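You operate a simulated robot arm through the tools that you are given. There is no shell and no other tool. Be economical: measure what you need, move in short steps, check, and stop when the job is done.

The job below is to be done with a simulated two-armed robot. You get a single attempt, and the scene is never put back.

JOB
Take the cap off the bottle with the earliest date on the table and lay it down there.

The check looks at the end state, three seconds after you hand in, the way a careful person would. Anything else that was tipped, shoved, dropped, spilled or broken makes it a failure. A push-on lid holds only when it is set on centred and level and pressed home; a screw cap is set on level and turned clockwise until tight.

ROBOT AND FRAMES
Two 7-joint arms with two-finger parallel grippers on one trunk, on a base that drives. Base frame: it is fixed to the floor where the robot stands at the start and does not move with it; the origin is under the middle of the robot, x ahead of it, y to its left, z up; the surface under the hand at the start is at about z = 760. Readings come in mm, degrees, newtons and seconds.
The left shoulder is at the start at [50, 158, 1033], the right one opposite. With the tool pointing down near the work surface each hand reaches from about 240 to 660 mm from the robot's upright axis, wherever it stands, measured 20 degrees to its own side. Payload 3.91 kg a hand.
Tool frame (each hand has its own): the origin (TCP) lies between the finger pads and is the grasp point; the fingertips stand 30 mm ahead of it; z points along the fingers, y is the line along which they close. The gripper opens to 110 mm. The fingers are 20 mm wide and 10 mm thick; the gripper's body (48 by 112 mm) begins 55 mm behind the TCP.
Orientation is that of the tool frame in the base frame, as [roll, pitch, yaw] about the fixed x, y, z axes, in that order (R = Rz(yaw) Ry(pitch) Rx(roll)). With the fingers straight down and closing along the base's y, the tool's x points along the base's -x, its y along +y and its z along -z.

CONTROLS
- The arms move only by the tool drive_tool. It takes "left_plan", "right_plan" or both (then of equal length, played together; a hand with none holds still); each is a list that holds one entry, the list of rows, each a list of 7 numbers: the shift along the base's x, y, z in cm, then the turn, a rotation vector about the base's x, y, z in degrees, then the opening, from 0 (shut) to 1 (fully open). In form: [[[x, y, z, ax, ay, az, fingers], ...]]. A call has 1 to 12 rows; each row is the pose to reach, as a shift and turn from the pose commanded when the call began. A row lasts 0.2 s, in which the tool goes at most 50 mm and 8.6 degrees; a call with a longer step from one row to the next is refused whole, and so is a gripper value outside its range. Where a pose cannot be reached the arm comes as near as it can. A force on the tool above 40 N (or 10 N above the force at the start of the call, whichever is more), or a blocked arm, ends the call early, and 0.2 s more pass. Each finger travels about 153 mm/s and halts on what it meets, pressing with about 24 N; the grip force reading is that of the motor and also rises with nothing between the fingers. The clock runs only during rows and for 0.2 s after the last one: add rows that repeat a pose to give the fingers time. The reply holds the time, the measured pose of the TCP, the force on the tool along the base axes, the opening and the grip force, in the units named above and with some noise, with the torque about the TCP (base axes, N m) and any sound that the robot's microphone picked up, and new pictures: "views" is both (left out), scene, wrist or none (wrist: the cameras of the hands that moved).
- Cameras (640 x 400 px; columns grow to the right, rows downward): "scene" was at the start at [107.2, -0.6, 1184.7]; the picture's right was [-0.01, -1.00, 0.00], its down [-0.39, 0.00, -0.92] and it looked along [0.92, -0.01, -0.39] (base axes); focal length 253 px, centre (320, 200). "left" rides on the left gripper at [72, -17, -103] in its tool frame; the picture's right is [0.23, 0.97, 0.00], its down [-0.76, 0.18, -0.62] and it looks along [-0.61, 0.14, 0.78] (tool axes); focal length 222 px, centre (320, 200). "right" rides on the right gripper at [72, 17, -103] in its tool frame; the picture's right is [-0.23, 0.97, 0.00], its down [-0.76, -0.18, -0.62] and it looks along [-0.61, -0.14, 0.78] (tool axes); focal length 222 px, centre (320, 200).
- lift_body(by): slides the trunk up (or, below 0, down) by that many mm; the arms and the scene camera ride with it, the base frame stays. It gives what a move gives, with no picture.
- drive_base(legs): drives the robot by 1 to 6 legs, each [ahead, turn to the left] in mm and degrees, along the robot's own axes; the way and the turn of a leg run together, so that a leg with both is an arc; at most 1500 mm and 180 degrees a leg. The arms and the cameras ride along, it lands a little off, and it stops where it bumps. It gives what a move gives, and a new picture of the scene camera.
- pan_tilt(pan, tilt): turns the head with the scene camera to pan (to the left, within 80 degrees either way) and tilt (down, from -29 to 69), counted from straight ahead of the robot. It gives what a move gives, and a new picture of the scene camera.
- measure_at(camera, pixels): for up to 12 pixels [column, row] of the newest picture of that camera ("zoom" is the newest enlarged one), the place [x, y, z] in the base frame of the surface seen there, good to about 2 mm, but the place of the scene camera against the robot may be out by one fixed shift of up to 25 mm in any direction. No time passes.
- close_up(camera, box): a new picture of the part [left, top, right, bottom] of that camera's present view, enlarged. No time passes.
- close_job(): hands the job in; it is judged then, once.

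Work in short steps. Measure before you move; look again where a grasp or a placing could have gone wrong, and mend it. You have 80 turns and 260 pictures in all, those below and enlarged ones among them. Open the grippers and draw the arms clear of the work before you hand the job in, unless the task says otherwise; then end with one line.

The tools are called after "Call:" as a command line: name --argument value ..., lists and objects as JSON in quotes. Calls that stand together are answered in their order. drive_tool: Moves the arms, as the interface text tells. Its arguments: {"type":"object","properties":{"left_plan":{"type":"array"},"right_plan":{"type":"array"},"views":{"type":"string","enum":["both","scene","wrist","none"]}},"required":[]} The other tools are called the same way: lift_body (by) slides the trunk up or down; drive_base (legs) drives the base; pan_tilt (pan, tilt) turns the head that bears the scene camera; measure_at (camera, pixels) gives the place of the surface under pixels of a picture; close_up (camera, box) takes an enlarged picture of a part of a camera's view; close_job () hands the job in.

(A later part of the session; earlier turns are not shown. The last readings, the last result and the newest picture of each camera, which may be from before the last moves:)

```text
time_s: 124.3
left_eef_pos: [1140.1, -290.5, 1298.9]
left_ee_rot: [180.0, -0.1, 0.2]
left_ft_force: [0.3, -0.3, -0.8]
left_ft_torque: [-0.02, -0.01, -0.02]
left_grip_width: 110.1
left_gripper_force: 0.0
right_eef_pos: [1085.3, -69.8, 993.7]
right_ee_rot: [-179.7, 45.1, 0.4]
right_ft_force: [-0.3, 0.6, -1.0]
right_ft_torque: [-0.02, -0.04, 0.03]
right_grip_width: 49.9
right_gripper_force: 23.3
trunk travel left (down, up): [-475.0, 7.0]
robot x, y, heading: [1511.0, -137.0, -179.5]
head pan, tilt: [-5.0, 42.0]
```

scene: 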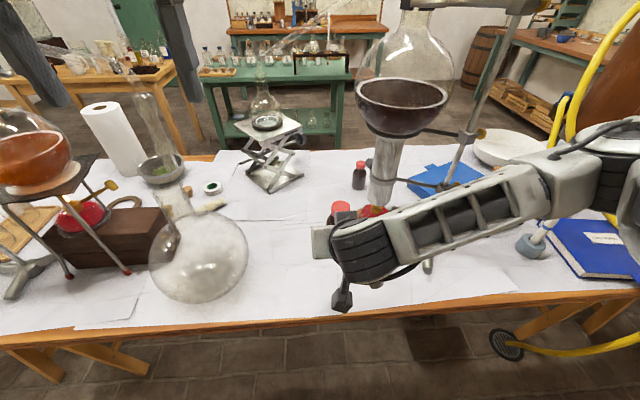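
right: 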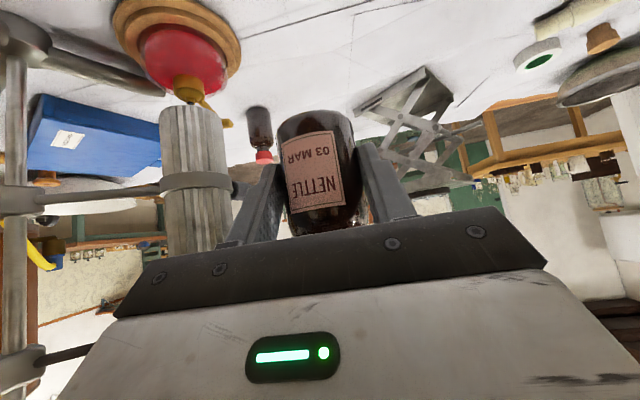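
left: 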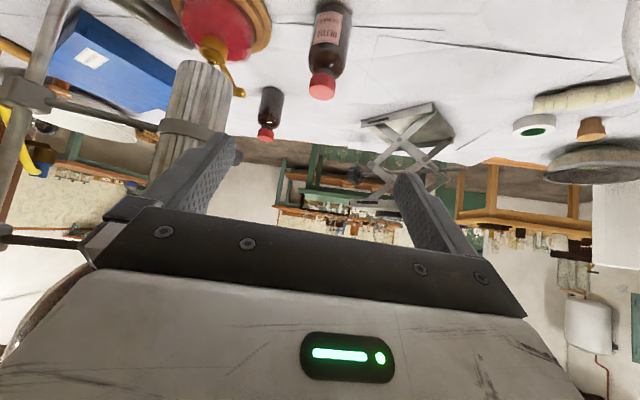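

Both hands are in free space now (bottle axis ≈(1075,-70), cap top ≈1054). I swing the right hand +35° about the bottle axis and bring the left hand above with yaw −72° so its camera stays clear of the right wrist.

Call:
drive_tool --right_plan '[[[0, 0.1, 0, 0, 0, 7, 0.2], [0, 0.2, 0, 0, 0, 14, 0.2], [-0.1, 0.4, 0, 0, 0, 21, 0.2], [-0.1, 0.5, 0, 0, 0, 28, 0.2], [-0.2, 0.6, 0, 0, 0, 35, 0.2]]]' --views "none"

Call:
drive_tool --left_plan '[[[-0.7, 1, 0, 0, 0, -8, 0.8], [-1.4, 3, -0.5, 0, 0, -16, 0.6], [-2.1, 5.5, -1, 0, 0, -24, 0.5], [-2.8, 8, -1.5, 0, 0, -32, 0.5], [-3.5, 11, -2, 0, 0, -40, 0.5], [-4.2, 14, -3, 0, 0, -48, 0.5], [-4.9, 17, -4, 0, 0, -56, 0.5], [-5.6, 19.5, -5, 0, 0, -64, 0.5], [-6.5, 22, -6, 0, 0, -72, 0.5]]]' --views "both"

```text
time_s: 125.5
left_eef_pos: [1139.5, -289.1, 1298.2]
left_ee_rot: [179.9, 0.0, 0.1]
left_ft_force: [-0.8, -0.2, -0.6]
left_ft_torque: [0.02, -0.01, -0.02]
left_grip_width: 110.0
left_gripper_force: 0.0
right_eef_pos: [1083.0, -62.2, 994.4]
right_ee_rot: [-179.8, 45.1, 35.4]
right_ft_force: [0.4, -0.7, -1.1]
right_ft_torque: [0.0, 0.01, 0.0]
right_grip_width: 49.8
right_gripper_force: 24.5
trunk travel left (down, up): [-475.0, 7.0]
robot x, y, heading: [1513.8, -135.8, -179.8]
head pan, tilt: [-5.0, 42.0]
```

```text
time_s: 127.5
left_eef_pos: [1072.7, -68.3, 1236.8]
left_ee_rot: [179.9, -0.1, -71.8]
left_ft_force: [-0.6, -0.3, -0.1]
left_ft_torque: [0.01, -0.01, 0.0]
left_grip_width: 55.3
left_gripper_force: 0.0
right_eef_pos: [1083.6, -62.4, 993.4]
right_ee_rot: [-179.8, 45.1, 35.4]
right_ft_force: [-0.8, 1.1, -1.1]
right_ft_torque: [-0.01, -0.06, 0.02]
right_grip_width: 49.8
right_gripper_force: 23.9
trunk travel left (down, up): [-475.0, 7.0]
robot x, y, heading: [1510.6, -136.6, -179.9]
head pan, tilt: [-5.0, 42.0]
```

scene: 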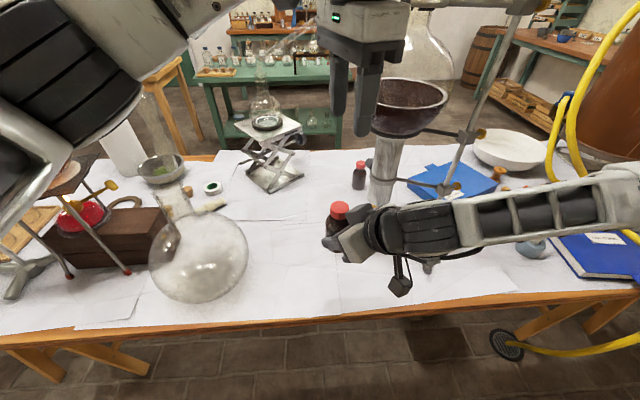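
left: 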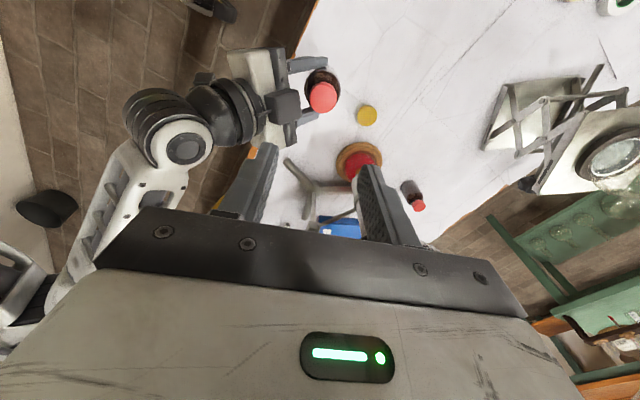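

The cap is visible in the left view at (323,97). I measure its centre and rim.

Call:
close_up --camera "left" --box '[280, 60, 370, 130]'

Call:
measure_at --camera "left" --pixels '[[323, 98], [314, 98], [332, 98], [322, 88], [323, 107], [318, 75]]'

```text
5.71 times, centred on (325, 95) of left
```

zoom: 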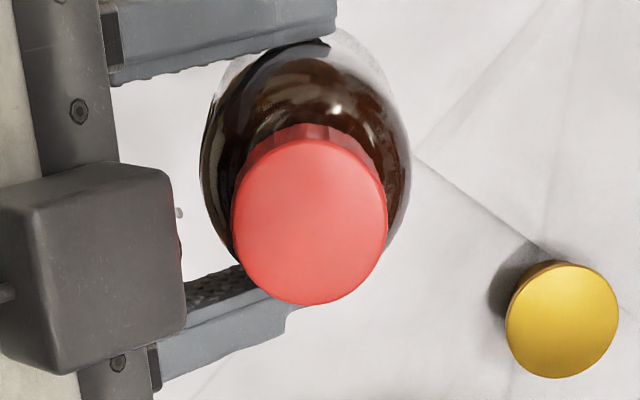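

```text
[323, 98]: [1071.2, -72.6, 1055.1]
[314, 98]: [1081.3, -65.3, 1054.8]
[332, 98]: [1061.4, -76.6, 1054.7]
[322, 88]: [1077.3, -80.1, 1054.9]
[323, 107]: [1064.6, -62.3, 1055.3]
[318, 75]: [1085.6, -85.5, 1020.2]
```

Cap centre (1071.5,-72), top 1055, ⌀≈35. A dark box of the right gripper lies near the cap in this view (zoom (90,270)), so I check its height.

Call:
measure_at --camera "zoom" --pixels '[[90, 180], [40, 280], [110, 280], [160, 260], [170, 310], [80, 100], [230, 40], [230, 320], [300, 135]]'

Call:
close_up --camera "scene" --box '[280, 0, 480, 300]'

```text
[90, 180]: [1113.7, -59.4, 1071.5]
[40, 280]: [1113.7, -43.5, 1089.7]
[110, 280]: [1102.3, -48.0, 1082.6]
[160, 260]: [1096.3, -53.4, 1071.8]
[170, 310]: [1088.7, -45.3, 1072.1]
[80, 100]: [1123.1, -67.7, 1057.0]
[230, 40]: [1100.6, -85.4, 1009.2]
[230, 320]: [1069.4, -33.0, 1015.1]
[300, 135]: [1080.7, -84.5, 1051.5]
```

```text
1.33 times, centred on (380, 150) of scene
```

zoom: 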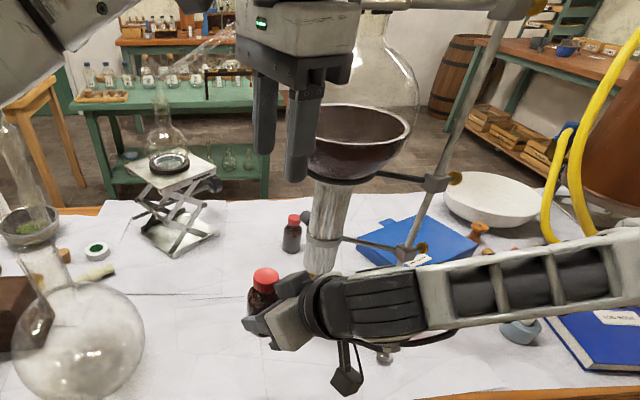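

The right gripper's box sits only ~30 mm from the cap axis, up to z≈1090. I swing the right hand a further +40° about the bottle so that the left fingers' closing line runs clear of it.

Call:
drive_tool --right_plan '[[[-0.1, 0.1, 0, 0, 0, 8, 0.2], [-0.3, 0.2, 0, 0, 0, 16, 0.2], [-0.5, 0.35, 0, 0, 0, 24, 0.2], [-0.65, 0.45, 0, 0, 0, 32, 0.2], [-0.8, 0.5, 0, 0, 0, 40, 0.2]]]' --views "scene"

Call:
close_up --camera "left" --box '[240, 40, 400, 160]'

```text
time_s: 128.7
left_eef_pos: [1073.0, -67.7, 1238.0]
left_ee_rot: [180.0, -0.1, -71.8]
left_ft_force: [0.4, 0.3, 0.8]
left_ft_torque: [-0.02, -0.03, -0.02]
left_grip_width: 55.2
left_gripper_force: 0.1
right_eef_pos: [1084.9, -70.7, 990.0]
right_ee_rot: [178.4, 45.6, 66.0]
right_ft_force: [-0.4, 0.1, -2.5]
right_ft_torque: [0.01, 0.01, 0.01]
right_grip_width: 50.1
right_gripper_force: 24.0
right hand out of reach, approached as far as the arm can: row 4, 5
trunk travel left (down, up): [-475.0, 7.0]
robot x, y, heading: [1511.2, -137.0, -179.8]
head pan, tilt: [-5.0, 42.0]
```

scene: 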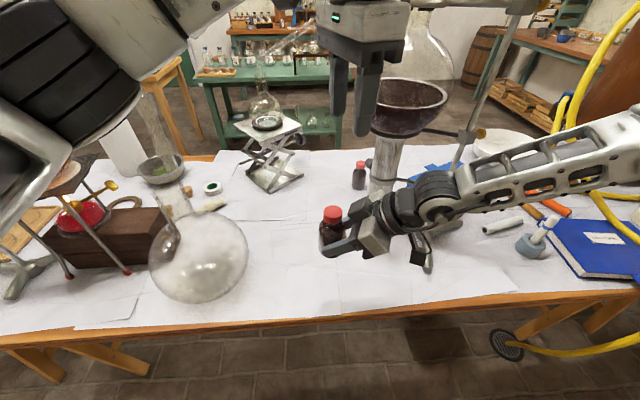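

```text
3.33 times, centred on (320, 100) of left
```

zoom: 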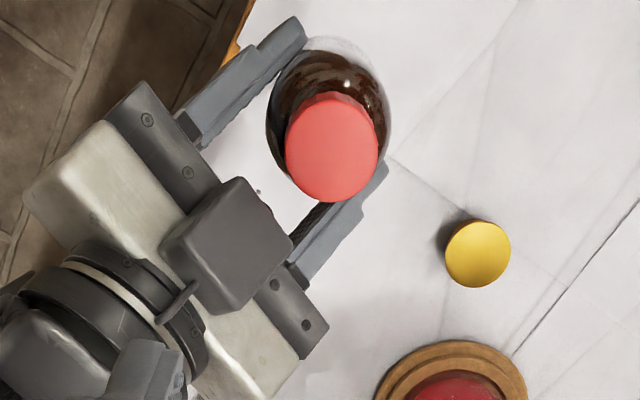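

φ reached 66°. I remeasure the cap centre and box in the zoomed left view.

Call:
measure_at --camera "zoom" --pixels '[[332, 148], [290, 148], [376, 148], [332, 98], [332, 200], [262, 200], [290, 240], [250, 180], [345, 95]]'

```text
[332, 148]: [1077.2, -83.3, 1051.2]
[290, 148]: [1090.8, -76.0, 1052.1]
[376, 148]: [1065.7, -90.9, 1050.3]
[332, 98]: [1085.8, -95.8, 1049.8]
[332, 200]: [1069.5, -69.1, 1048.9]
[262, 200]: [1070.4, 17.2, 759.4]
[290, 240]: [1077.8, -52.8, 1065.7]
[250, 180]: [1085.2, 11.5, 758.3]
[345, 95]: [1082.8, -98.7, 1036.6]
```

Cap centre now (1078,-83,1051). I turn the left hand to yaw −90°, centre it over the cap and narrow to 42 mm, still above.

Call:
drive_tool --left_plan '[[[0.2, -0.5, -1, 0, 0, -6, 0.45], [0.4, -1, -2, 0, 0, -12, 0.4], [0.5, -1.5, -3, 0, 0, -18, 0.39], [0.5, -1.5, -6, 0, 0, -18, 0.39]]]' --views "wrist"

Call:
close_up --camera "left" --box '[220, 40, 420, 190]'

```text
time_s: 129.7
left_eef_pos: [1078.2, -84.3, 1176.8]
left_ee_rot: [-180.0, -0.1, -90.0]
left_ft_force: [0.6, 0.2, 0.7]
left_ft_torque: [0.02, -0.02, 0.0]
left_grip_width: 42.6
left_gripper_force: 0.1
right_eef_pos: [1084.9, -71.5, 991.6]
right_ee_rot: [178.5, 45.4, 66.0]
right_ft_force: [-0.2, -1.1, -0.9]
right_ft_torque: [0.03, 0.0, -0.01]
right_grip_width: 49.9
right_gripper_force: 24.2
trunk travel left (down, up): [-475.0, 7.0]
robot x, y, heading: [1512.0, -138.3, -179.8]
head pan, tilt: [-5.0, 42.0]
```

left: 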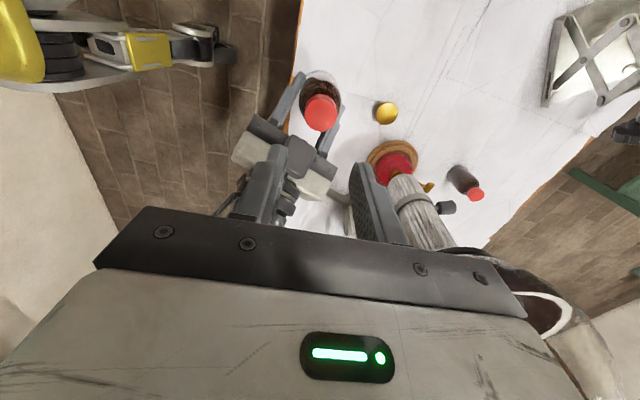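

```text
2.67 times, centred on (320, 115) of left
```

zoom: 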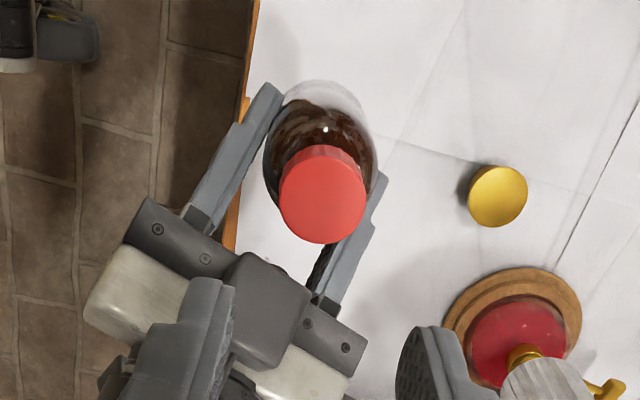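

I remeasure cap centre and the box corners from this closer view.

Call:
measure_at --camera "zoom" --pixels '[[322, 200], [282, 200], [363, 200], [322, 158], [322, 240], [240, 262], [300, 290], [285, 330], [245, 290]]'

```text
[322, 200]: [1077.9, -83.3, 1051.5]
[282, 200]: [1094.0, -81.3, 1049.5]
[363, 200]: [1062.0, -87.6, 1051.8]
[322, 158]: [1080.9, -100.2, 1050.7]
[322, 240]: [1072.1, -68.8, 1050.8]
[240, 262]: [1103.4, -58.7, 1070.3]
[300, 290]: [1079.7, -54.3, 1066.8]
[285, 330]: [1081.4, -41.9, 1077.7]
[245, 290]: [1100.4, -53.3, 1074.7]
```

Centre (1078,-84.5) matches the left hand; box leaves 15 mm to the finger. I lower the left hand so that the tips reach ~18 mm below the cap top, then close.

Call:
drive_tool --left_plan '[[[0, 0, -4, 0, 0, 0, 0.39], [0, 0, -8, 0, 0, 0, 0.39], [0, 0, -10, 0, 0, 0, 0.39], [0, 0, -11.3, 0, 0, 0, 0.39]]]' --views "none"

Call:
close_up --camera "scene" --box '[260, 130, 460, 290]'

```text
time_s: 130.7
left_eef_pos: [1077.8, -85.2, 1065.6]
left_ee_rot: [-180.0, -0.1, -89.8]
left_ft_force: [-0.5, -0.2, 0.8]
left_ft_torque: [0.04, -0.07, 0.05]
left_grip_width: 42.8
left_gripper_force: 0.1
right_eef_pos: [1084.4, -71.9, 990.5]
right_ee_rot: [178.5, 45.5, 66.1]
right_ft_force: [0.3, -0.8, -1.7]
right_ft_torque: [0.04, 0.02, 0.0]
right_grip_width: 49.7
right_gripper_force: 24.3
trunk travel left (down, up): [-475.0, 7.0]
robot x, y, heading: [1512.7, -136.0, -179.9]
head pan, tilt: [-5.0, 42.0]
```

```text
2.50 times, centred on (360, 210) of scene
```

zoom: 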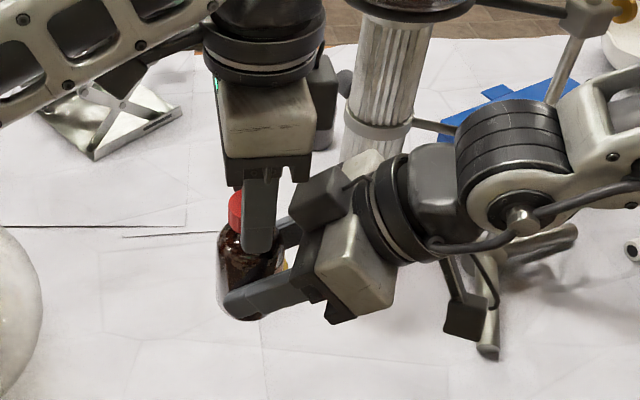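

Fingers straddle the cap. I close the left hand on the cap.

Call:
drive_tool --left_plan '[[[0, 0, 0, 0, 0, 0, 0.2], [0, 0, 0, 0, 0, 0, 0.1], [0, 0, 0, 0, 0, 0, 0.1], [0, 0, 0, 0, 0, 0, 0.1]]]' --views "wrist"

```text
time_s: 131.7
left_eef_pos: [1077.5, -86.5, 1065.0]
left_ee_rot: [180.0, -0.1, -89.6]
left_ft_force: [-4.3, 0.5, -0.4]
left_ft_torque: [0.01, 0.08, -0.03]
left_grip_width: 30.9
left_gripper_force: 23.9
right_eef_pos: [1085.4, -70.4, 990.7]
right_ee_rot: [178.4, 45.6, 66.1]
right_ft_force: [4.3, -0.4, -1.3]
right_ft_torque: [0.0, 0.23, 0.09]
right_grip_width: 50.0
right_gripper_force: 23.8
trunk travel left (down, up): [-475.0, 7.0]
robot x, y, heading: [1510.4, -138.3, -179.7]
head pan, tilt: [-5.0, 42.0]
```

left: 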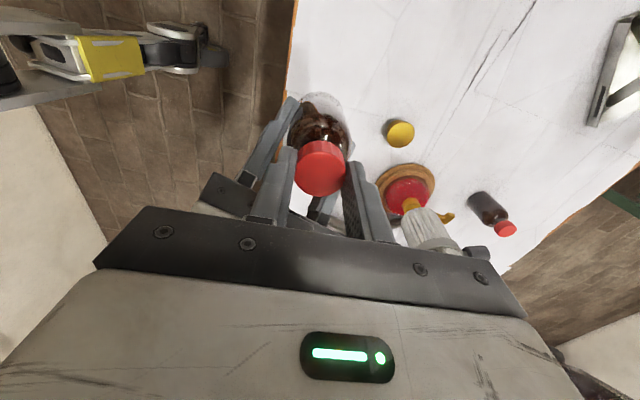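

Cap gripped at 31 mm. The right hand's box is too close to the cap for turning, so with the left hand holding the bottle by the cap, I open the right hand and back it out to regrip flatter.

Call:
drive_tool --right_plan '[[[0, 0, 0, 0, 0, 0, 0.5], [0, 0, 0, 0, 0, 0, 0.65], [0, 0, 0, 0, 0, 0, 0.65], [0.9, 2, 0, 0, 0, 0, 0.65], [1.9, 4.3, 0, 0, 0, 0, 0.65], [2.8, 6.4, 0, 0, 0, 0, 0.65]]]' --views "both"

```text
time_s: 133.1
left_eef_pos: [1079.4, -85.5, 1065.6]
left_ee_rot: [180.0, 0.0, -89.8]
left_ft_force: [0.8, 0.1, -1.5]
left_ft_torque: [0.0, 0.0, -0.04]
left_grip_width: 30.9
left_gripper_force: 24.3
right_eef_pos: [1121.2, -21.3, 985.4]
right_ee_rot: [178.5, 45.6, 65.9]
right_ft_force: [0.9, 1.0, 1.1]
right_ft_torque: [0.01, 0.0, -0.01]
right_grip_width: 71.5
right_gripper_force: 0.1
right hand out of reach, approached as far as the arm can: row 5, 6
trunk travel left (down, up): [-475.0, 7.0]
robot x, y, heading: [1509.4, -138.2, -179.7]
head pan, tilt: [-5.0, 42.0]
```

scene: 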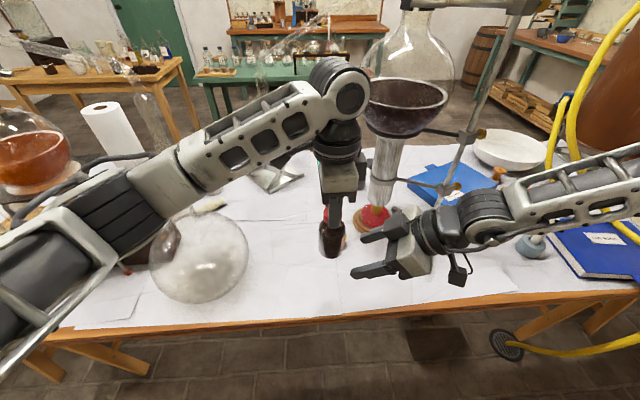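
right: 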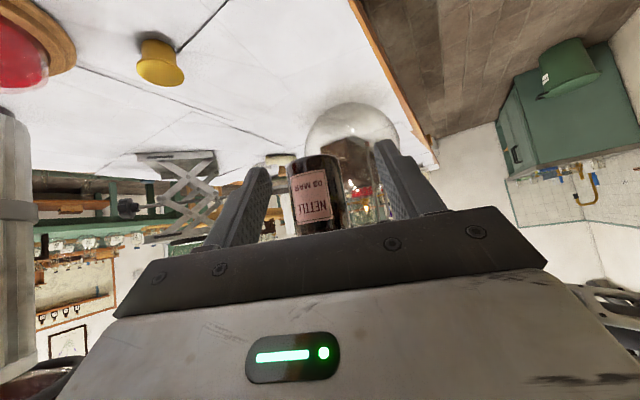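

The bottle hangs safely in the left hand. I reorient the right hand flatter (tilt 70°, yaw 40°) at a stand-off.

Call:
drive_tool --right_plan '[[[0.5, -0.1, 0.4, -3.9, 3, -5.1, 0.65], [1, -0.3, 0.9, -7.8, 5.9, -10.2, 0.65], [1.5, -0.4, 1.3, -11.8, 8.9, -15.4, 0.65], [2, -0.5, 1.7, -15.7, 11.8, -20.5, 0.65], [2.5, -0.7, 2.2, -19.6, 14.8, -25.6, 0.65], [2.5, -0.7, 2.2, -19.6, 14.8, -25.6, 0.65]]]' --views "both"

```text
time_s: 134.5
left_eef_pos: [1079.5, -85.3, 1065.1]
left_ee_rot: [179.8, 0.0, -89.8]
left_ft_force: [-0.3, 0.6, -2.0]
left_ft_torque: [0.02, 0.01, 0.01]
left_grip_width: 31.3
left_gripper_force: 24.0
right_eef_pos: [1148.0, -28.0, 1006.9]
right_ee_rot: [178.9, 70.0, 40.5]
right_ft_force: [1.0, 0.8, -0.8]
right_ft_torque: [0.02, 0.01, 0.0]
right_grip_width: 71.5
right_gripper_force: 0.1
trunk travel left (down, up): [-475.0, 7.0]
robot x, y, heading: [1512.8, -138.1, -179.4]
head pan, tilt: [-5.0, 42.0]
```

scene: 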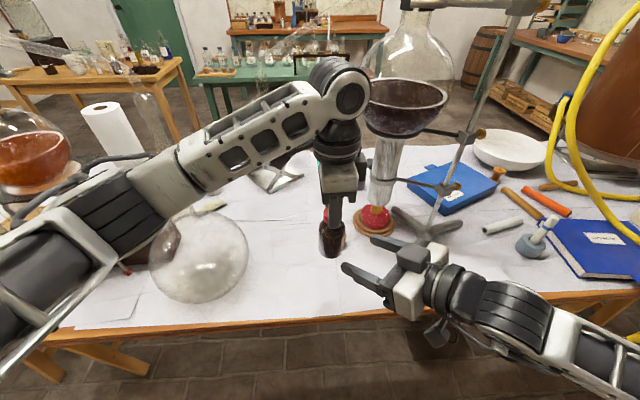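
right: 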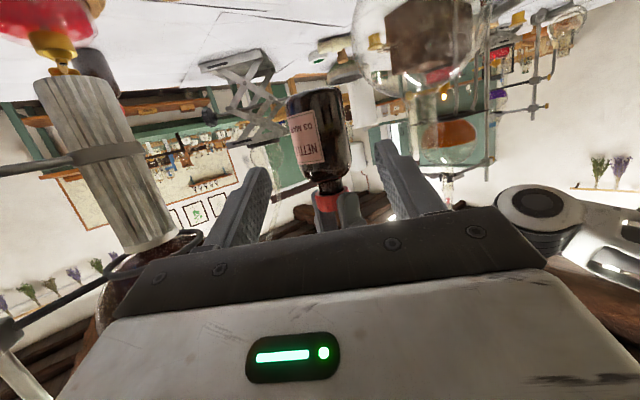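

I measure the hanging bottle with the right camera.

Call:
measure_at --camera "right" --pixels '[[318, 95], [320, 130], [322, 160], [295, 130], [348, 130], [327, 200], [325, 185], [320, 87]]'

```text
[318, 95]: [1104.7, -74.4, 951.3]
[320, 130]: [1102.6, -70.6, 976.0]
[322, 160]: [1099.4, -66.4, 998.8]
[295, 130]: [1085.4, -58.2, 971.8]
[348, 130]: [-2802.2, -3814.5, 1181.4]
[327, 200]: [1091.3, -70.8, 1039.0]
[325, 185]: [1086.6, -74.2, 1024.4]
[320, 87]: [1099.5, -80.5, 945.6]
```

Axis ≈(1082,-86) at z 975. I advance along the tool axis and grip the body again.

Call:
drive_tool --right_plan '[[[-2, -1.7, -1.1, 0, 0, 0, 0.65], [-4, -3.5, -2.2, 0, 0, 0, 0.65], [-5.3, -4.6, -2.9, 0, 0, 0, 0.65], [-6.3, -5.5, -3.5, 0, 0, 0, 0.65], [-6.3, -5.5, -3.5, 0, 0, 0, 0.65]]]' --views "both"

Call:
close_up --camera "scene" --box '[270, 140, 470, 300]'

```text
time_s: 135.7
left_eef_pos: [1079.5, -85.7, 1065.2]
left_ee_rot: [-180.0, 0.0, -89.7]
left_ft_force: [0.2, 0.3, -1.5]
left_ft_torque: [-0.01, 0.0, -0.01]
left_grip_width: 31.1
left_gripper_force: 24.5
right_eef_pos: [1084.7, -83.3, 971.5]
right_ee_rot: [178.4, 69.9, 40.1]
right_ft_force: [0.0, -0.8, 0.5]
right_ft_torque: [0.0, -0.02, 0.03]
right_grip_width: 71.5
right_gripper_force: 0.1
trunk travel left (down, up): [-475.0, 7.0]
robot x, y, heading: [1514.0, -139.0, -179.5]
head pan, tilt: [-5.0, 42.0]
```

scene: 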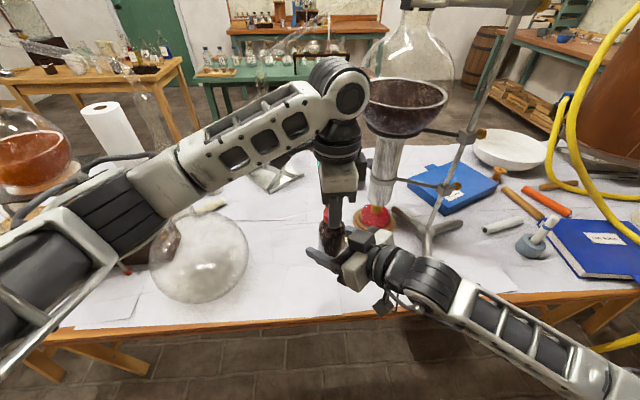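
right: 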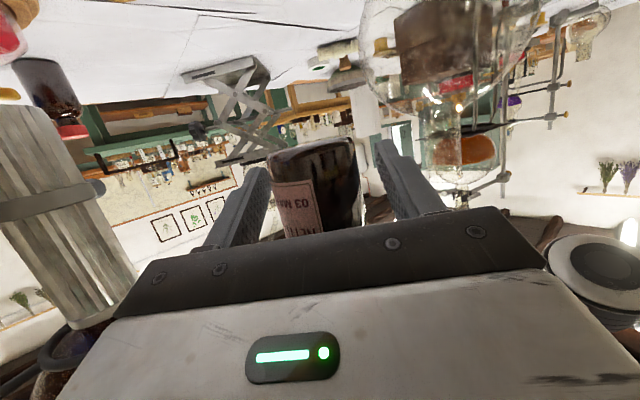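

```text
2.50 times, centred on (370, 220) of scene
```

zoom: 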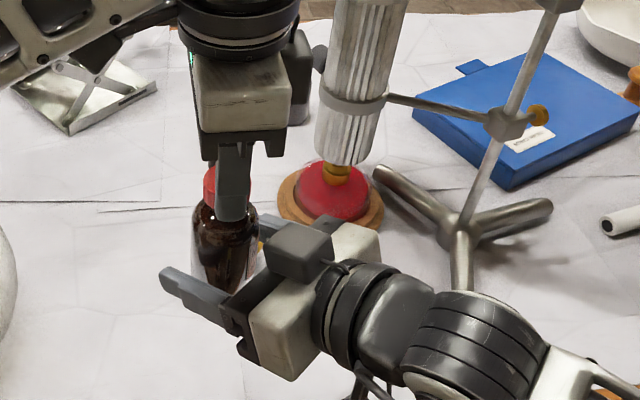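

Bottle lies between the right fingers. I close the right hand, then look at the forces.

Call:
drive_tool --right_plan '[[[0, 0, 0, 0, 0, 0, 0.5], [0, 0, 0, 0, 0, 0, 0.25], [0, 0, 0, 0, 0, 0, 0.2], [0, 0, 0, 0, 0, 0, 0.2]]]' --views "none"

Call:
drive_tool --left_plan '[[[0, 0, 0, 0, 0, 8, 0.1], [0, 0, 0, 0, 0, 16, 0.1], [0, 0, 0, 0, 0, 24, 0.1], [0, 0, 0, 0, 0, 32, 0.1], [0, 0, 0, 0, 0, 40, 0.1]]]' --views "both"

```text
time_s: 136.7
left_eef_pos: [1078.8, -85.9, 1065.2]
left_ee_rot: [180.0, -0.1, -89.8]
left_ft_force: [7.5, -5.3, 0.2]
left_ft_torque: [-0.18, -0.22, 0.02]
left_grip_width: 31.3
left_gripper_force: 24.0
right_eef_pos: [1083.7, -83.0, 972.2]
right_ee_rot: [178.5, 69.8, 39.9]
right_ft_force: [-7.2, 5.8, -0.3]
right_ft_torque: [-0.32, -0.44, -0.04]
right_grip_width: 49.7
right_gripper_force: 23.4
trunk travel left (down, up): [-475.0, 7.0]
robot x, y, heading: [1511.3, -141.2, -179.8]
head pan, tilt: [-5.0, 42.0]
```

```text
time_s: 137.9
left_eef_pos: [1078.5, -85.4, 1065.3]
left_ee_rot: [179.9, -0.2, -49.6]
left_ft_force: [10.2, -11.0, 0.8]
left_ft_torque: [-0.57, -0.33, 0.0]
left_grip_width: 31.0
left_gripper_force: 24.0
right_eef_pos: [1083.9, -82.2, 972.0]
right_ee_rot: [178.6, 69.6, 40.0]
right_ft_force: [-10.5, 11.4, 0.0]
right_ft_torque: [-0.46, -0.71, -0.09]
right_grip_width: 50.1
right_gripper_force: 24.1
trunk travel left (down, up): [-475.0, 7.0]
robot x, y, heading: [1510.5, -142.1, -179.7]
head pan, tilt: [-5.0, 42.0]
```

scene: 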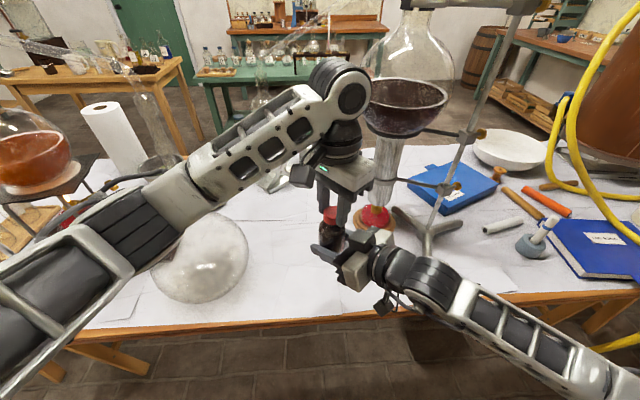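
left: 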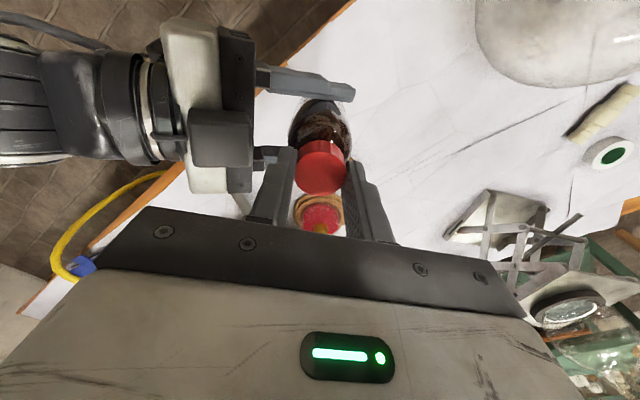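

The turn went through, but side forces of ~11 N show slight misalignment along the right fingers' closing line. I shift the right hand ~4 mm to relax it and continue the left turn by 40°.

Call:
drive_tool --right_plan '[[[-0.13, 0.16, 0, 0, 0, 0, 0.2], [-0.26, 0.31, 0, 0, 0, 0, 0.2], [-0.26, 0.31, 0, 0, 0, 0, 0.2]]]' --views "wrist"

Call:
drive_tool --left_plan '[[[0, 0, 0, 0, 0, 8, 0.1], [0, 0, 0, 0, 0, 16, 0.1], [0, 0, 0, 0, 0, 24, 0.1], [0, 0, 0, 0, 0, 32, 0.1], [0, 0, 0, 0, 0, 40, 0.1]]]' --views "wrist"

Call:
close_up --camera "right" --box '[220, 100, 420, 250]'

```text
time_s: 138.7
left_eef_pos: [1078.7, -82.9, 1066.1]
left_ee_rot: [179.9, 0.2, -49.6]
left_ft_force: [-3.5, 0.5, 0.3]
left_ft_torque: [-0.03, 0.11, -0.02]
left_grip_width: 31.0
left_gripper_force: 23.4
right_eef_pos: [1083.3, -80.9, 971.8]
right_ee_rot: [178.1, 69.9, 40.0]
right_ft_force: [4.2, -1.0, -0.2]
right_ft_torque: [0.08, 0.24, 0.01]
right_grip_width: 49.8
right_gripper_force: 23.9
trunk travel left (down, up): [-475.0, 7.0]
robot x, y, heading: [1513.3, -137.6, -179.8]
head pan, tilt: [-5.0, 42.0]
```

right: 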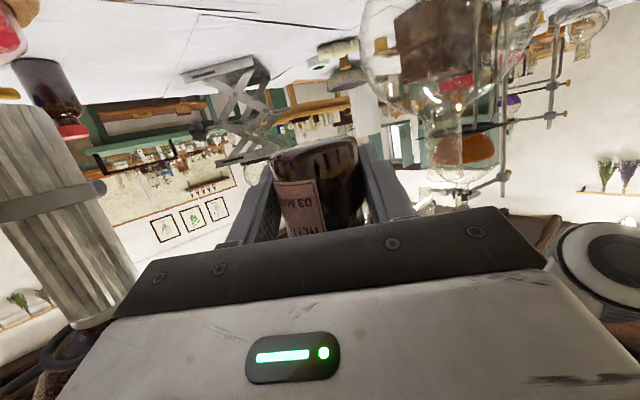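

```text
time_s: 139.9
left_eef_pos: [1078.3, -83.8, 1065.3]
left_ee_rot: [-179.9, 0.1, -9.6]
left_ft_force: [-13.5, 11.2, 0.8]
left_ft_torque: [0.43, 0.82, -0.04]
left_grip_width: 31.2
left_gripper_force: 23.4
right_eef_pos: [1082.8, -79.7, 971.8]
right_ee_rot: [178.3, 69.8, 39.9]
right_ft_force: [13.3, -10.0, -1.0]
right_ft_torque: [0.66, 0.39, 0.07]
right_grip_width: 49.8
right_gripper_force: 24.3
trunk travel left (down, up): [-475.0, 7.0]
robot x, y, heading: [1514.8, -138.5, -179.7]
head pan, tilt: [-5.0, 42.0]
```

left: 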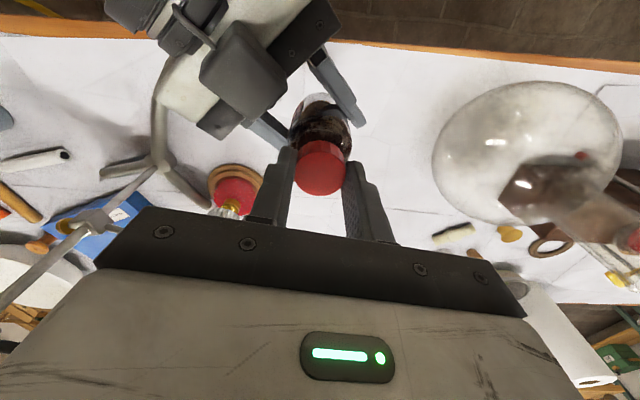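

```text
2.67 times, centred on (320, 175) of right
```

zoom: 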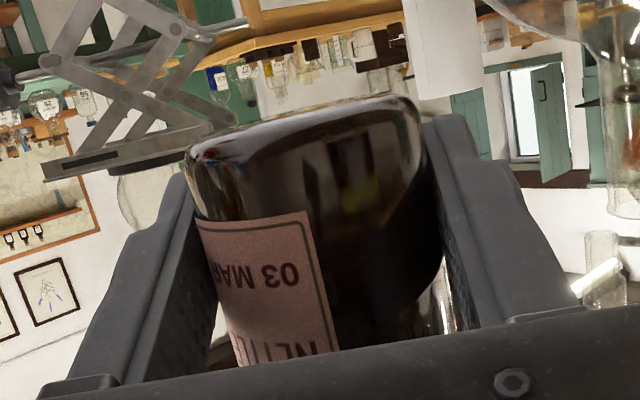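

The label stays put while the cap hand turned 80°, so the cap is unscrewing. I open the left hand, turn back 80° and regrip.

Call:
drive_tool --left_plan '[[[0, 0, 0, 0, 0, 0, 0.4], [0, 0, 0, 0, 0, 0, 0.4], [0, 0, 0, 0, 0, -8, 0.4], [0, 0, 0, 0, 0, -16, 0.4], [0, 0, 0, 0, 0, -24, 0.4], [0, 0, 0, 0, 0, -32, 0.4], [0, 0, 0, 0, 0, -40, 0.4], [0, 0, 0, 0, 0, -48, 0.4], [0, 0, 0, 0, 0, -56, 0.4], [0, 0, 0, 0, 0, -64, 0.4], [0, 0, 0, 0, 0, -72, 0.4], [0, 0, 0, 0, 0, -80, 0.4]]]' --views "wrist"

Call:
close_up --camera "left" --box '[240, 90, 400, 210]'

Call:
measure_at --camera "zoom" --pixels '[[320, 265], [250, 265], [390, 265], [320, 200], [320, 320]]'

```text
time_s: 142.5
left_eef_pos: [1079.2, -85.9, 1066.0]
left_ee_rot: [-180.0, 0.0, -90.0]
left_ft_force: [0.1, 0.3, 0.6]
left_ft_torque: [0.0, -0.02, -0.03]
left_grip_width: 44.2
left_gripper_force: 0.2
right_eef_pos: [1081.3, -79.3, 971.0]
right_ee_rot: [178.3, 69.8, 40.0]
right_ft_force: [0.8, -0.2, -0.4]
right_ft_torque: [0.02, 0.0, 0.02]
right_grip_width: 50.0
right_gripper_force: 24.0
trunk travel left (down, up): [-475.0, 7.0]
robot x, y, heading: [1512.4, -136.8, -179.7]
head pan, tilt: [-5.0, 42.0]
```

left: 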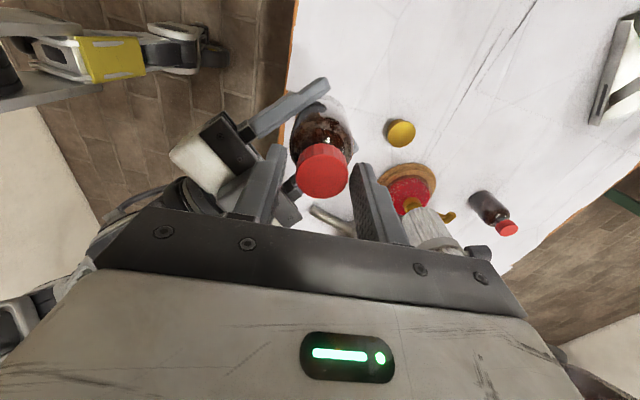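

```text
3.33 times, centred on (320, 150) of left
```

zoom: 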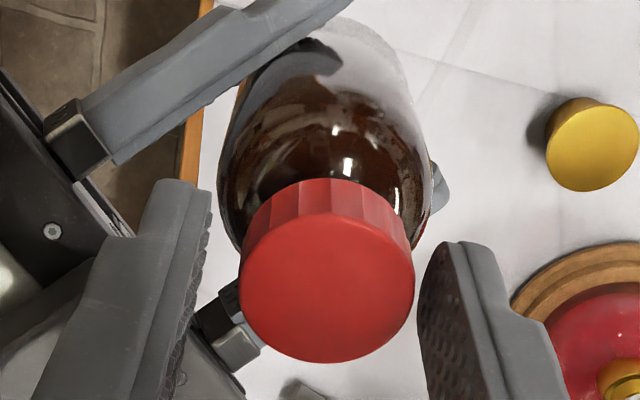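

```text
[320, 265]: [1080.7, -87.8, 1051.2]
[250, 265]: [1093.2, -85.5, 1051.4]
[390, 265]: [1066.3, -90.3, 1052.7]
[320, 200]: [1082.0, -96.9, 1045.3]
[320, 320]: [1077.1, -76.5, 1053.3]
```

Cap centred again at ≈(1079,-86), top 1052. I close and turn another 80° counter-clockwise.

Call:
drive_tool --left_plan '[[[0, 0, 0, 0, 0, 0, 0.1], [0, 0, 0, 0, 0, 0, 0.1], [0, 0, 0, 0, 0, 8, 0.1], [0, 0, 0, 0, 0, 16, 0.1], [0, 0, 0, 0, 0, 24, 0.1], [0, 0, 0, 0, 0, 32, 0.1], [0, 0, 0, 0, 0, 40, 0.1], [0, 0, 0, 0, 0, 48, 0.1], [0, 0, 0, 0, 0, 56, 0.1], [0, 0, 0, 0, 0, 64, 0.1], [0, 0, 0, 0, 0, 72, 0.1], [0, 0, 0, 0, 0, 80, 0.1]]]' --views "none"

Call:
close_up --camera "left" --box '[240, 80, 400, 200]'

```text
time_s: 145.1
left_eef_pos: [1079.6, -84.0, 1065.1]
left_ee_rot: [-179.9, -0.1, -9.8]
left_ft_force: [-2.9, 8.7, 3.6]
left_ft_torque: [0.25, 0.07, -0.02]
left_grip_width: 30.9
left_gripper_force: 23.5
right_eef_pos: [1082.1, -81.3, 971.7]
right_ee_rot: [178.4, 69.8, 40.0]
right_ft_force: [1.4, -9.2, -4.9]
right_ft_torque: [0.71, 0.17, 0.05]
right_grip_width: 49.7
right_gripper_force: 23.7
trunk travel left (down, up): [-475.0, 7.0]
robot x, y, heading: [1509.1, -142.0, -179.6]
head pan, tilt: [-5.0, 42.0]
```

```text
3.33 times, centred on (320, 140) of left
```

zoom: 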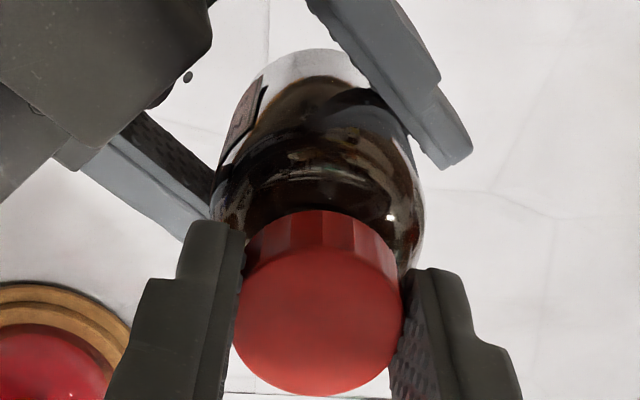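

The upward push (3.6 N) suggests the cap is rising on its thread. I reopen, turn back and do another stroke.

Call:
drive_tool --left_plan '[[[0, 0, 0, 0, 0, 0, 0.4], [0, 0, 0, 0, 0, 0, 0.4], [0, 0, 0, 0, 0, -8, 0.4], [0, 0, 0, 0, 0, -16, 0.4], [0, 0, 0, 0, 0, -24, 0.4], [0, 0, 0, 0, 0, -32, 0.4], [0, 0, 0, 0, 0, -40, 0.4], [0, 0, 0, 0, 0, -48, 0.4], [0, 0, 0, 0, 0, -56, 0.4], [0, 0, 0, 0, 0, -64, 0.4], [0, 0, 0, 0, 0, -72, 0.4], [0, 0, 0, 0, 0, -80, 0.4]]]' --views "none"

Call:
drive_tool --left_plan '[[[0, 0, 0, 0, 0, 0, 0.1], [0, 0, 0, 0, 0, 0, 0.1], [0, 0, 0, 0, 0, 8, 0.1], [0, 0, 0, 0, 0, 16, 0.1], [0, 0, 0, 0, 0, 24, 0.1], [0, 0, 0, 0, 0, 32, 0.1], [0, 0, 0.05, 0, 0, 40, 0.1], [0, 0, 0.05, 0, 0, 48, 0.1], [0, 0, 0.05, 0, 0, 56, 0.1], [0, 0, 0.1, 0, 0, 64, 0.1], [0, 0, 0.1, 0, 0, 72, 0.1], [0, 0, 0.1, 0, 0, 80, 0.1]]]' --views "none"

Call:
close_up --camera "left" --box '[240, 80, 400, 200]'

```text
time_s: 147.7
left_eef_pos: [1078.7, -84.8, 1066.2]
left_ee_rot: [-179.9, 0.0, -90.0]
left_ft_force: [-0.7, -0.2, -0.1]
left_ft_torque: [0.0, 0.02, -0.01]
left_grip_width: 44.1
left_gripper_force: 0.0
right_eef_pos: [1082.2, -79.9, 972.5]
right_ee_rot: [178.4, 69.9, 39.9]
right_ft_force: [-0.1, -0.7, -0.6]
right_ft_torque: [0.01, -0.01, 0.0]
right_grip_width: 49.9
right_gripper_force: 23.5
trunk travel left (down, up): [-475.0, 7.0]
robot x, y, heading: [1512.7, -138.6, -179.7]
head pan, tilt: [-5.0, 42.0]
```

```text
time_s: 150.3
left_eef_pos: [1079.4, -84.4, 1067.5]
left_ee_rot: [-179.9, 0.0, -9.8]
left_ft_force: [-0.6, 12.5, -1.3]
left_ft_torque: [0.43, 0.22, -0.01]
left_grip_width: 31.5
left_gripper_force: 24.4
right_eef_pos: [1083.1, -81.4, 971.9]
right_ee_rot: [178.4, 69.9, 40.0]
right_ft_force: [1.2, -13.2, -0.4]
right_ft_torque: [0.79, -0.07, 0.04]
right_grip_width: 49.6
right_gripper_force: 23.9
trunk travel left (down, up): [-475.0, 7.0]
robot x, y, heading: [1509.1, -136.9, -179.6]
head pan, tilt: [-5.0, 42.0]
```

```text
3.33 times, centred on (320, 140) of left
```

zoom: 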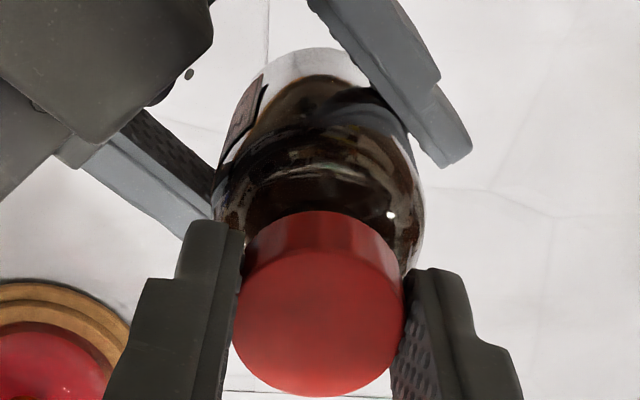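

240° so far and the label has not moved. Another return and stroke, with a slight rise.

Call:
drive_tool --left_plan '[[[0, 0, 0, 0, 0, 0, 0.4], [0, 0, 0, 0, 0, 0, 0.4], [0, 0, 0, 0, 0, -8, 0.4], [0, 0, 0, 0, 0, -16, 0.4], [0, 0, 0, 0, 0, -24, 0.4], [0, 0, 0, 0, 0, -32, 0.4], [0, 0, 0, 0, 0, -40, 0.4], [0, 0, 0, 0, 0, -48, 0.4], [0, 0, 0, 0, 0, -56, 0.4], [0, 0, 0, 0, 0, -64, 0.4], [0, 0, 0, 0, 0, -72, 0.4], [0, 0, 0, 0, 0, -80, 0.4]]]' --views "none"

Call:
drive_tool --left_plan '[[[0, 0, 0, 0, 0, 0, 0.1], [0, 0, 0, 0, 0, 0, 0.1], [0, 0, 0, 0, 0, 8, 0.1], [0, 0, 0, 0, 0, 16, 0.1], [0, 0, 0, 0, 0, 24, 0.1], [0, 0, 0, 0, 0, 32, 0.1], [0, 0, 0.05, 0, 0, 40, 0.1], [0, 0, 0.05, 0, 0, 48, 0.1], [0, 0, 0.05, 0, 0, 56, 0.1], [0, 0, 0.1, 0, 0, 64, 0.1], [0, 0, 0.1, 0, 0, 72, 0.1], [0, 0, 0.1, 0, 0, 80, 0.1]]]' --views "none"

Call:
drive_tool --left_plan '[[[0, 0, 0.1, 0, 0, 0, 0.1], [0, 0, 0.2, 0, 0, 0, 0.1], [0, 0, 0.2, 0, 0, 0, 0.1]]]' --views "wrist"

```text
time_s: 152.9
left_eef_pos: [1079.1, -84.9, 1065.3]
left_ee_rot: [180.0, -0.1, -90.0]
left_ft_force: [-0.1, 0.4, 0.5]
left_ft_torque: [0.02, 0.0, 0.03]
left_grip_width: 44.0
left_gripper_force: 0.1
right_eef_pos: [1081.1, -80.0, 971.8]
right_ee_rot: [178.4, 69.9, 40.0]
right_ft_force: [-0.4, -0.2, 0.5]
right_ft_torque: [0.02, -0.02, -0.01]
right_grip_width: 50.0
right_gripper_force: 24.0
trunk travel left (down, up): [-475.0, 7.0]
robot x, y, heading: [1516.1, -140.5, -179.9]
head pan, tilt: [-5.0, 42.0]
```

```text
time_s: 155.5
left_eef_pos: [1080.2, -84.0, 1068.0]
left_ee_rot: [-180.0, -0.1, -9.7]
left_ft_force: [0.7, 3.8, -1.5]
left_ft_torque: [0.05, 0.0, -0.04]
left_grip_width: 31.3
left_gripper_force: 23.8
right_eef_pos: [1081.8, -80.3, 970.8]
right_ee_rot: [178.5, 69.9, 40.1]
right_ft_force: [-0.6, -4.7, 0.2]
right_ft_torque: [0.29, -0.07, 0.01]
right_grip_width: 49.9
right_gripper_force: 24.0
trunk travel left (down, up): [-475.0, 7.0]
robot x, y, heading: [1511.7, -140.2, -179.5]
head pan, tilt: [-5.0, 42.0]
```

```text
time_s: 156.3
left_eef_pos: [1077.9, -84.7, 1069.5]
left_ee_rot: [-180.0, -0.1, -9.8]
left_ft_force: [1.8, 4.6, -3.4]
left_ft_torque: [0.07, -0.04, -0.04]
left_grip_width: 31.5
left_gripper_force: 23.2
right_eef_pos: [1081.4, -79.3, 971.2]
right_ee_rot: [178.5, 69.9, 40.2]
right_ft_force: [-1.4, -3.9, 1.3]
right_ft_torque: [0.35, -0.07, 0.02]
right_grip_width: 49.9
right_gripper_force: 23.7
trunk travel left (down, up): [-475.0, 7.0]
robot x, y, heading: [1510.9, -136.8, -179.7]
head pan, tilt: [-5.0, 42.0]
```

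left: 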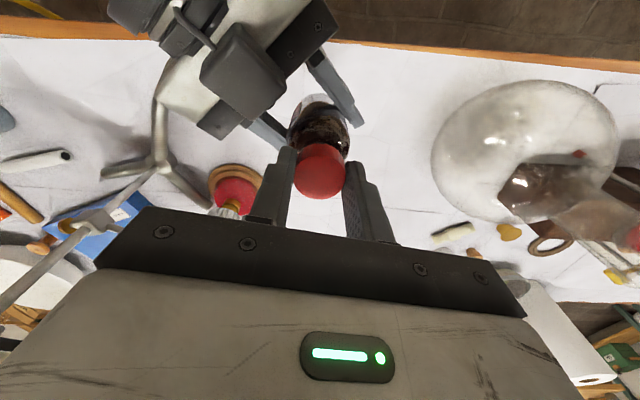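

320° done; a 2 mm pull gives only −3.4 N. I pull gently a further 5 mm to see if the cap comes free.

Call:
drive_tool --left_plan '[[[0, 0, 0.15, 0, 0, 0, 0.1], [0, 0, 0.3, 0, 0, 0, 0.1], [0, 0, 0.5, 0, 0, 0, 0.1], [0, 0, 0.5, 0, 0, 0, 0.1]]]' --views "none"

Call:
close_up --camera "left" --box '[240, 80, 400, 200]'

Call:
close_up --camera "right" --box '[220, 100, 420, 250]'

```text
time_s: 157.3
left_eef_pos: [1078.8, -83.9, 1074.3]
left_ee_rot: [179.9, 0.0, -9.9]
left_ft_force: [-1.0, 2.4, -0.6]
left_ft_torque: [0.08, 0.0, -0.04]
left_grip_width: 31.7
left_gripper_force: 24.0
right_eef_pos: [1081.2, -79.4, 970.2]
right_ee_rot: [178.4, 69.8, 40.0]
right_ft_force: [0.3, -3.5, -1.1]
right_ft_torque: [0.3, 0.07, 0.02]
right_grip_width: 50.1
right_gripper_force: 23.8
trunk travel left (down, up): [-475.0, 7.0]
robot x, y, heading: [1508.1, -141.1, -179.8]
head pan, tilt: [-5.0, 42.0]
```

```text
3.33 times, centred on (320, 140) of left
```

zoom: 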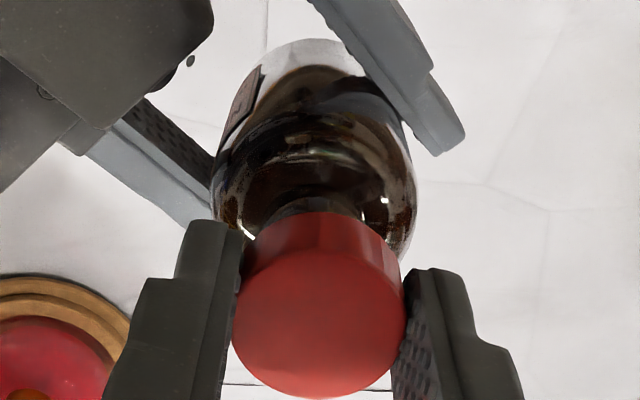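

```text
2.67 times, centred on (320, 175) of right
```

zoom: 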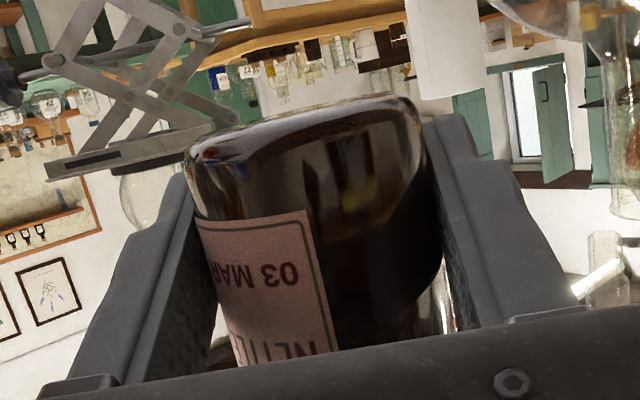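

The cap is off: neck visible below it and no force. I raise the left hand 10 cm clear and check the left arm's geometry against the flask.

Call:
drive_tool --left_plan '[[[0, 0, 1.5, 0, 0, 0, 0.1], [0, 0, 4, 0, 0, 0, 0.1], [0, 0, 7, 0, 0, 0, 0.1], [0, 0, 10, 0, 0, 0, 0.1]]]' --views "both"

Call:
pan_tilt --pan 30 --tilt 45

```text
time_s: 158.3
left_eef_pos: [1078.4, -85.1, 1175.8]
left_ee_rot: [179.9, -0.1, -9.8]
left_ft_force: [0.1, 0.1, 0.0]
left_ft_torque: [-0.01, 0.0, 0.01]
left_grip_width: 31.6
left_gripper_force: 24.6
right_eef_pos: [1081.5, -79.7, 971.2]
right_ee_rot: [178.5, 69.8, 40.1]
right_ft_force: [0.3, 0.3, 0.1]
right_ft_torque: [0.03, 0.01, 0.02]
right_grip_width: 49.7
right_gripper_force: 23.7
trunk travel left (down, up): [-475.0, 7.0]
robot x, y, heading: [1508.8, -137.3, -179.4]
head pan, tilt: [-5.0, 42.0]
```

scene: 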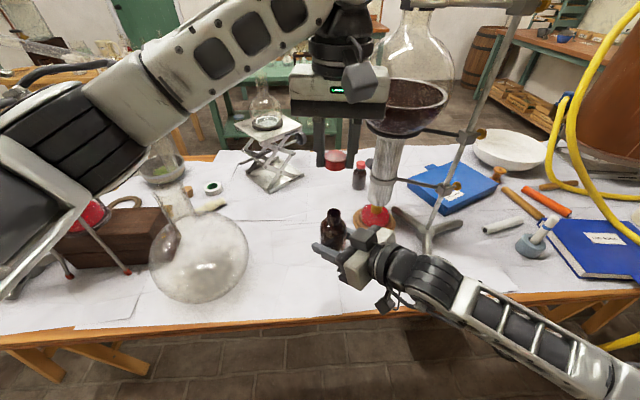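
left: 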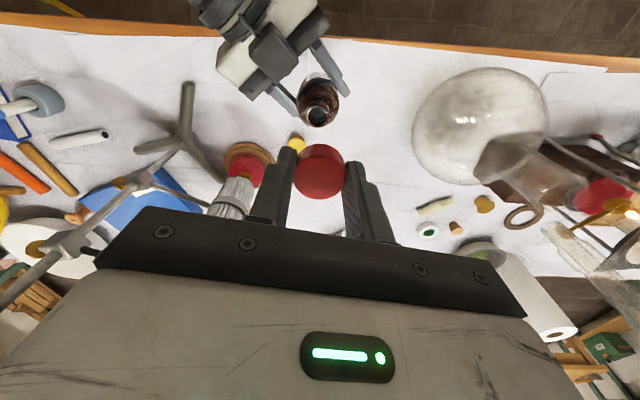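

```text
time_s: 159.3
left_eef_pos: [1078.9, -85.3, 1174.4]
left_ee_rot: [179.9, -0.1, -9.7]
left_ft_force: [0.4, 0.4, 0.2]
left_ft_torque: [0.0, -0.01, 0.01]
left_grip_width: 31.7
left_gripper_force: 24.9
right_eef_pos: [1081.9, -79.9, 972.2]
right_ee_rot: [178.4, 69.8, 40.1]
right_ft_force: [0.2, 0.8, -0.5]
right_ft_torque: [0.01, -0.02, 0.0]
right_grip_width: 50.0
right_gripper_force: 23.9
trunk travel left (down, up): [-475.0, 7.0]
robot x, y, heading: [1508.7, -138.0, -179.4]
head pan, tilt: [30.0, 45.0]
```

scene: 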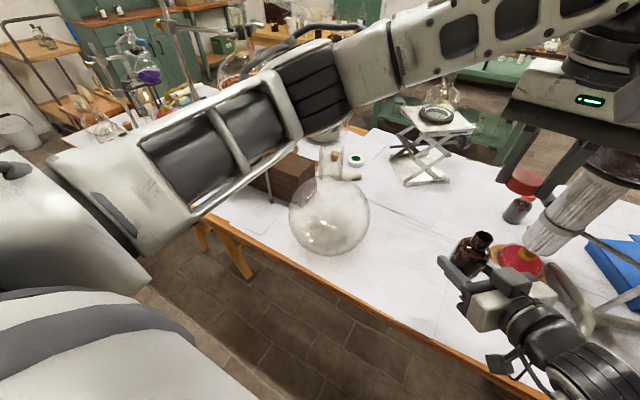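

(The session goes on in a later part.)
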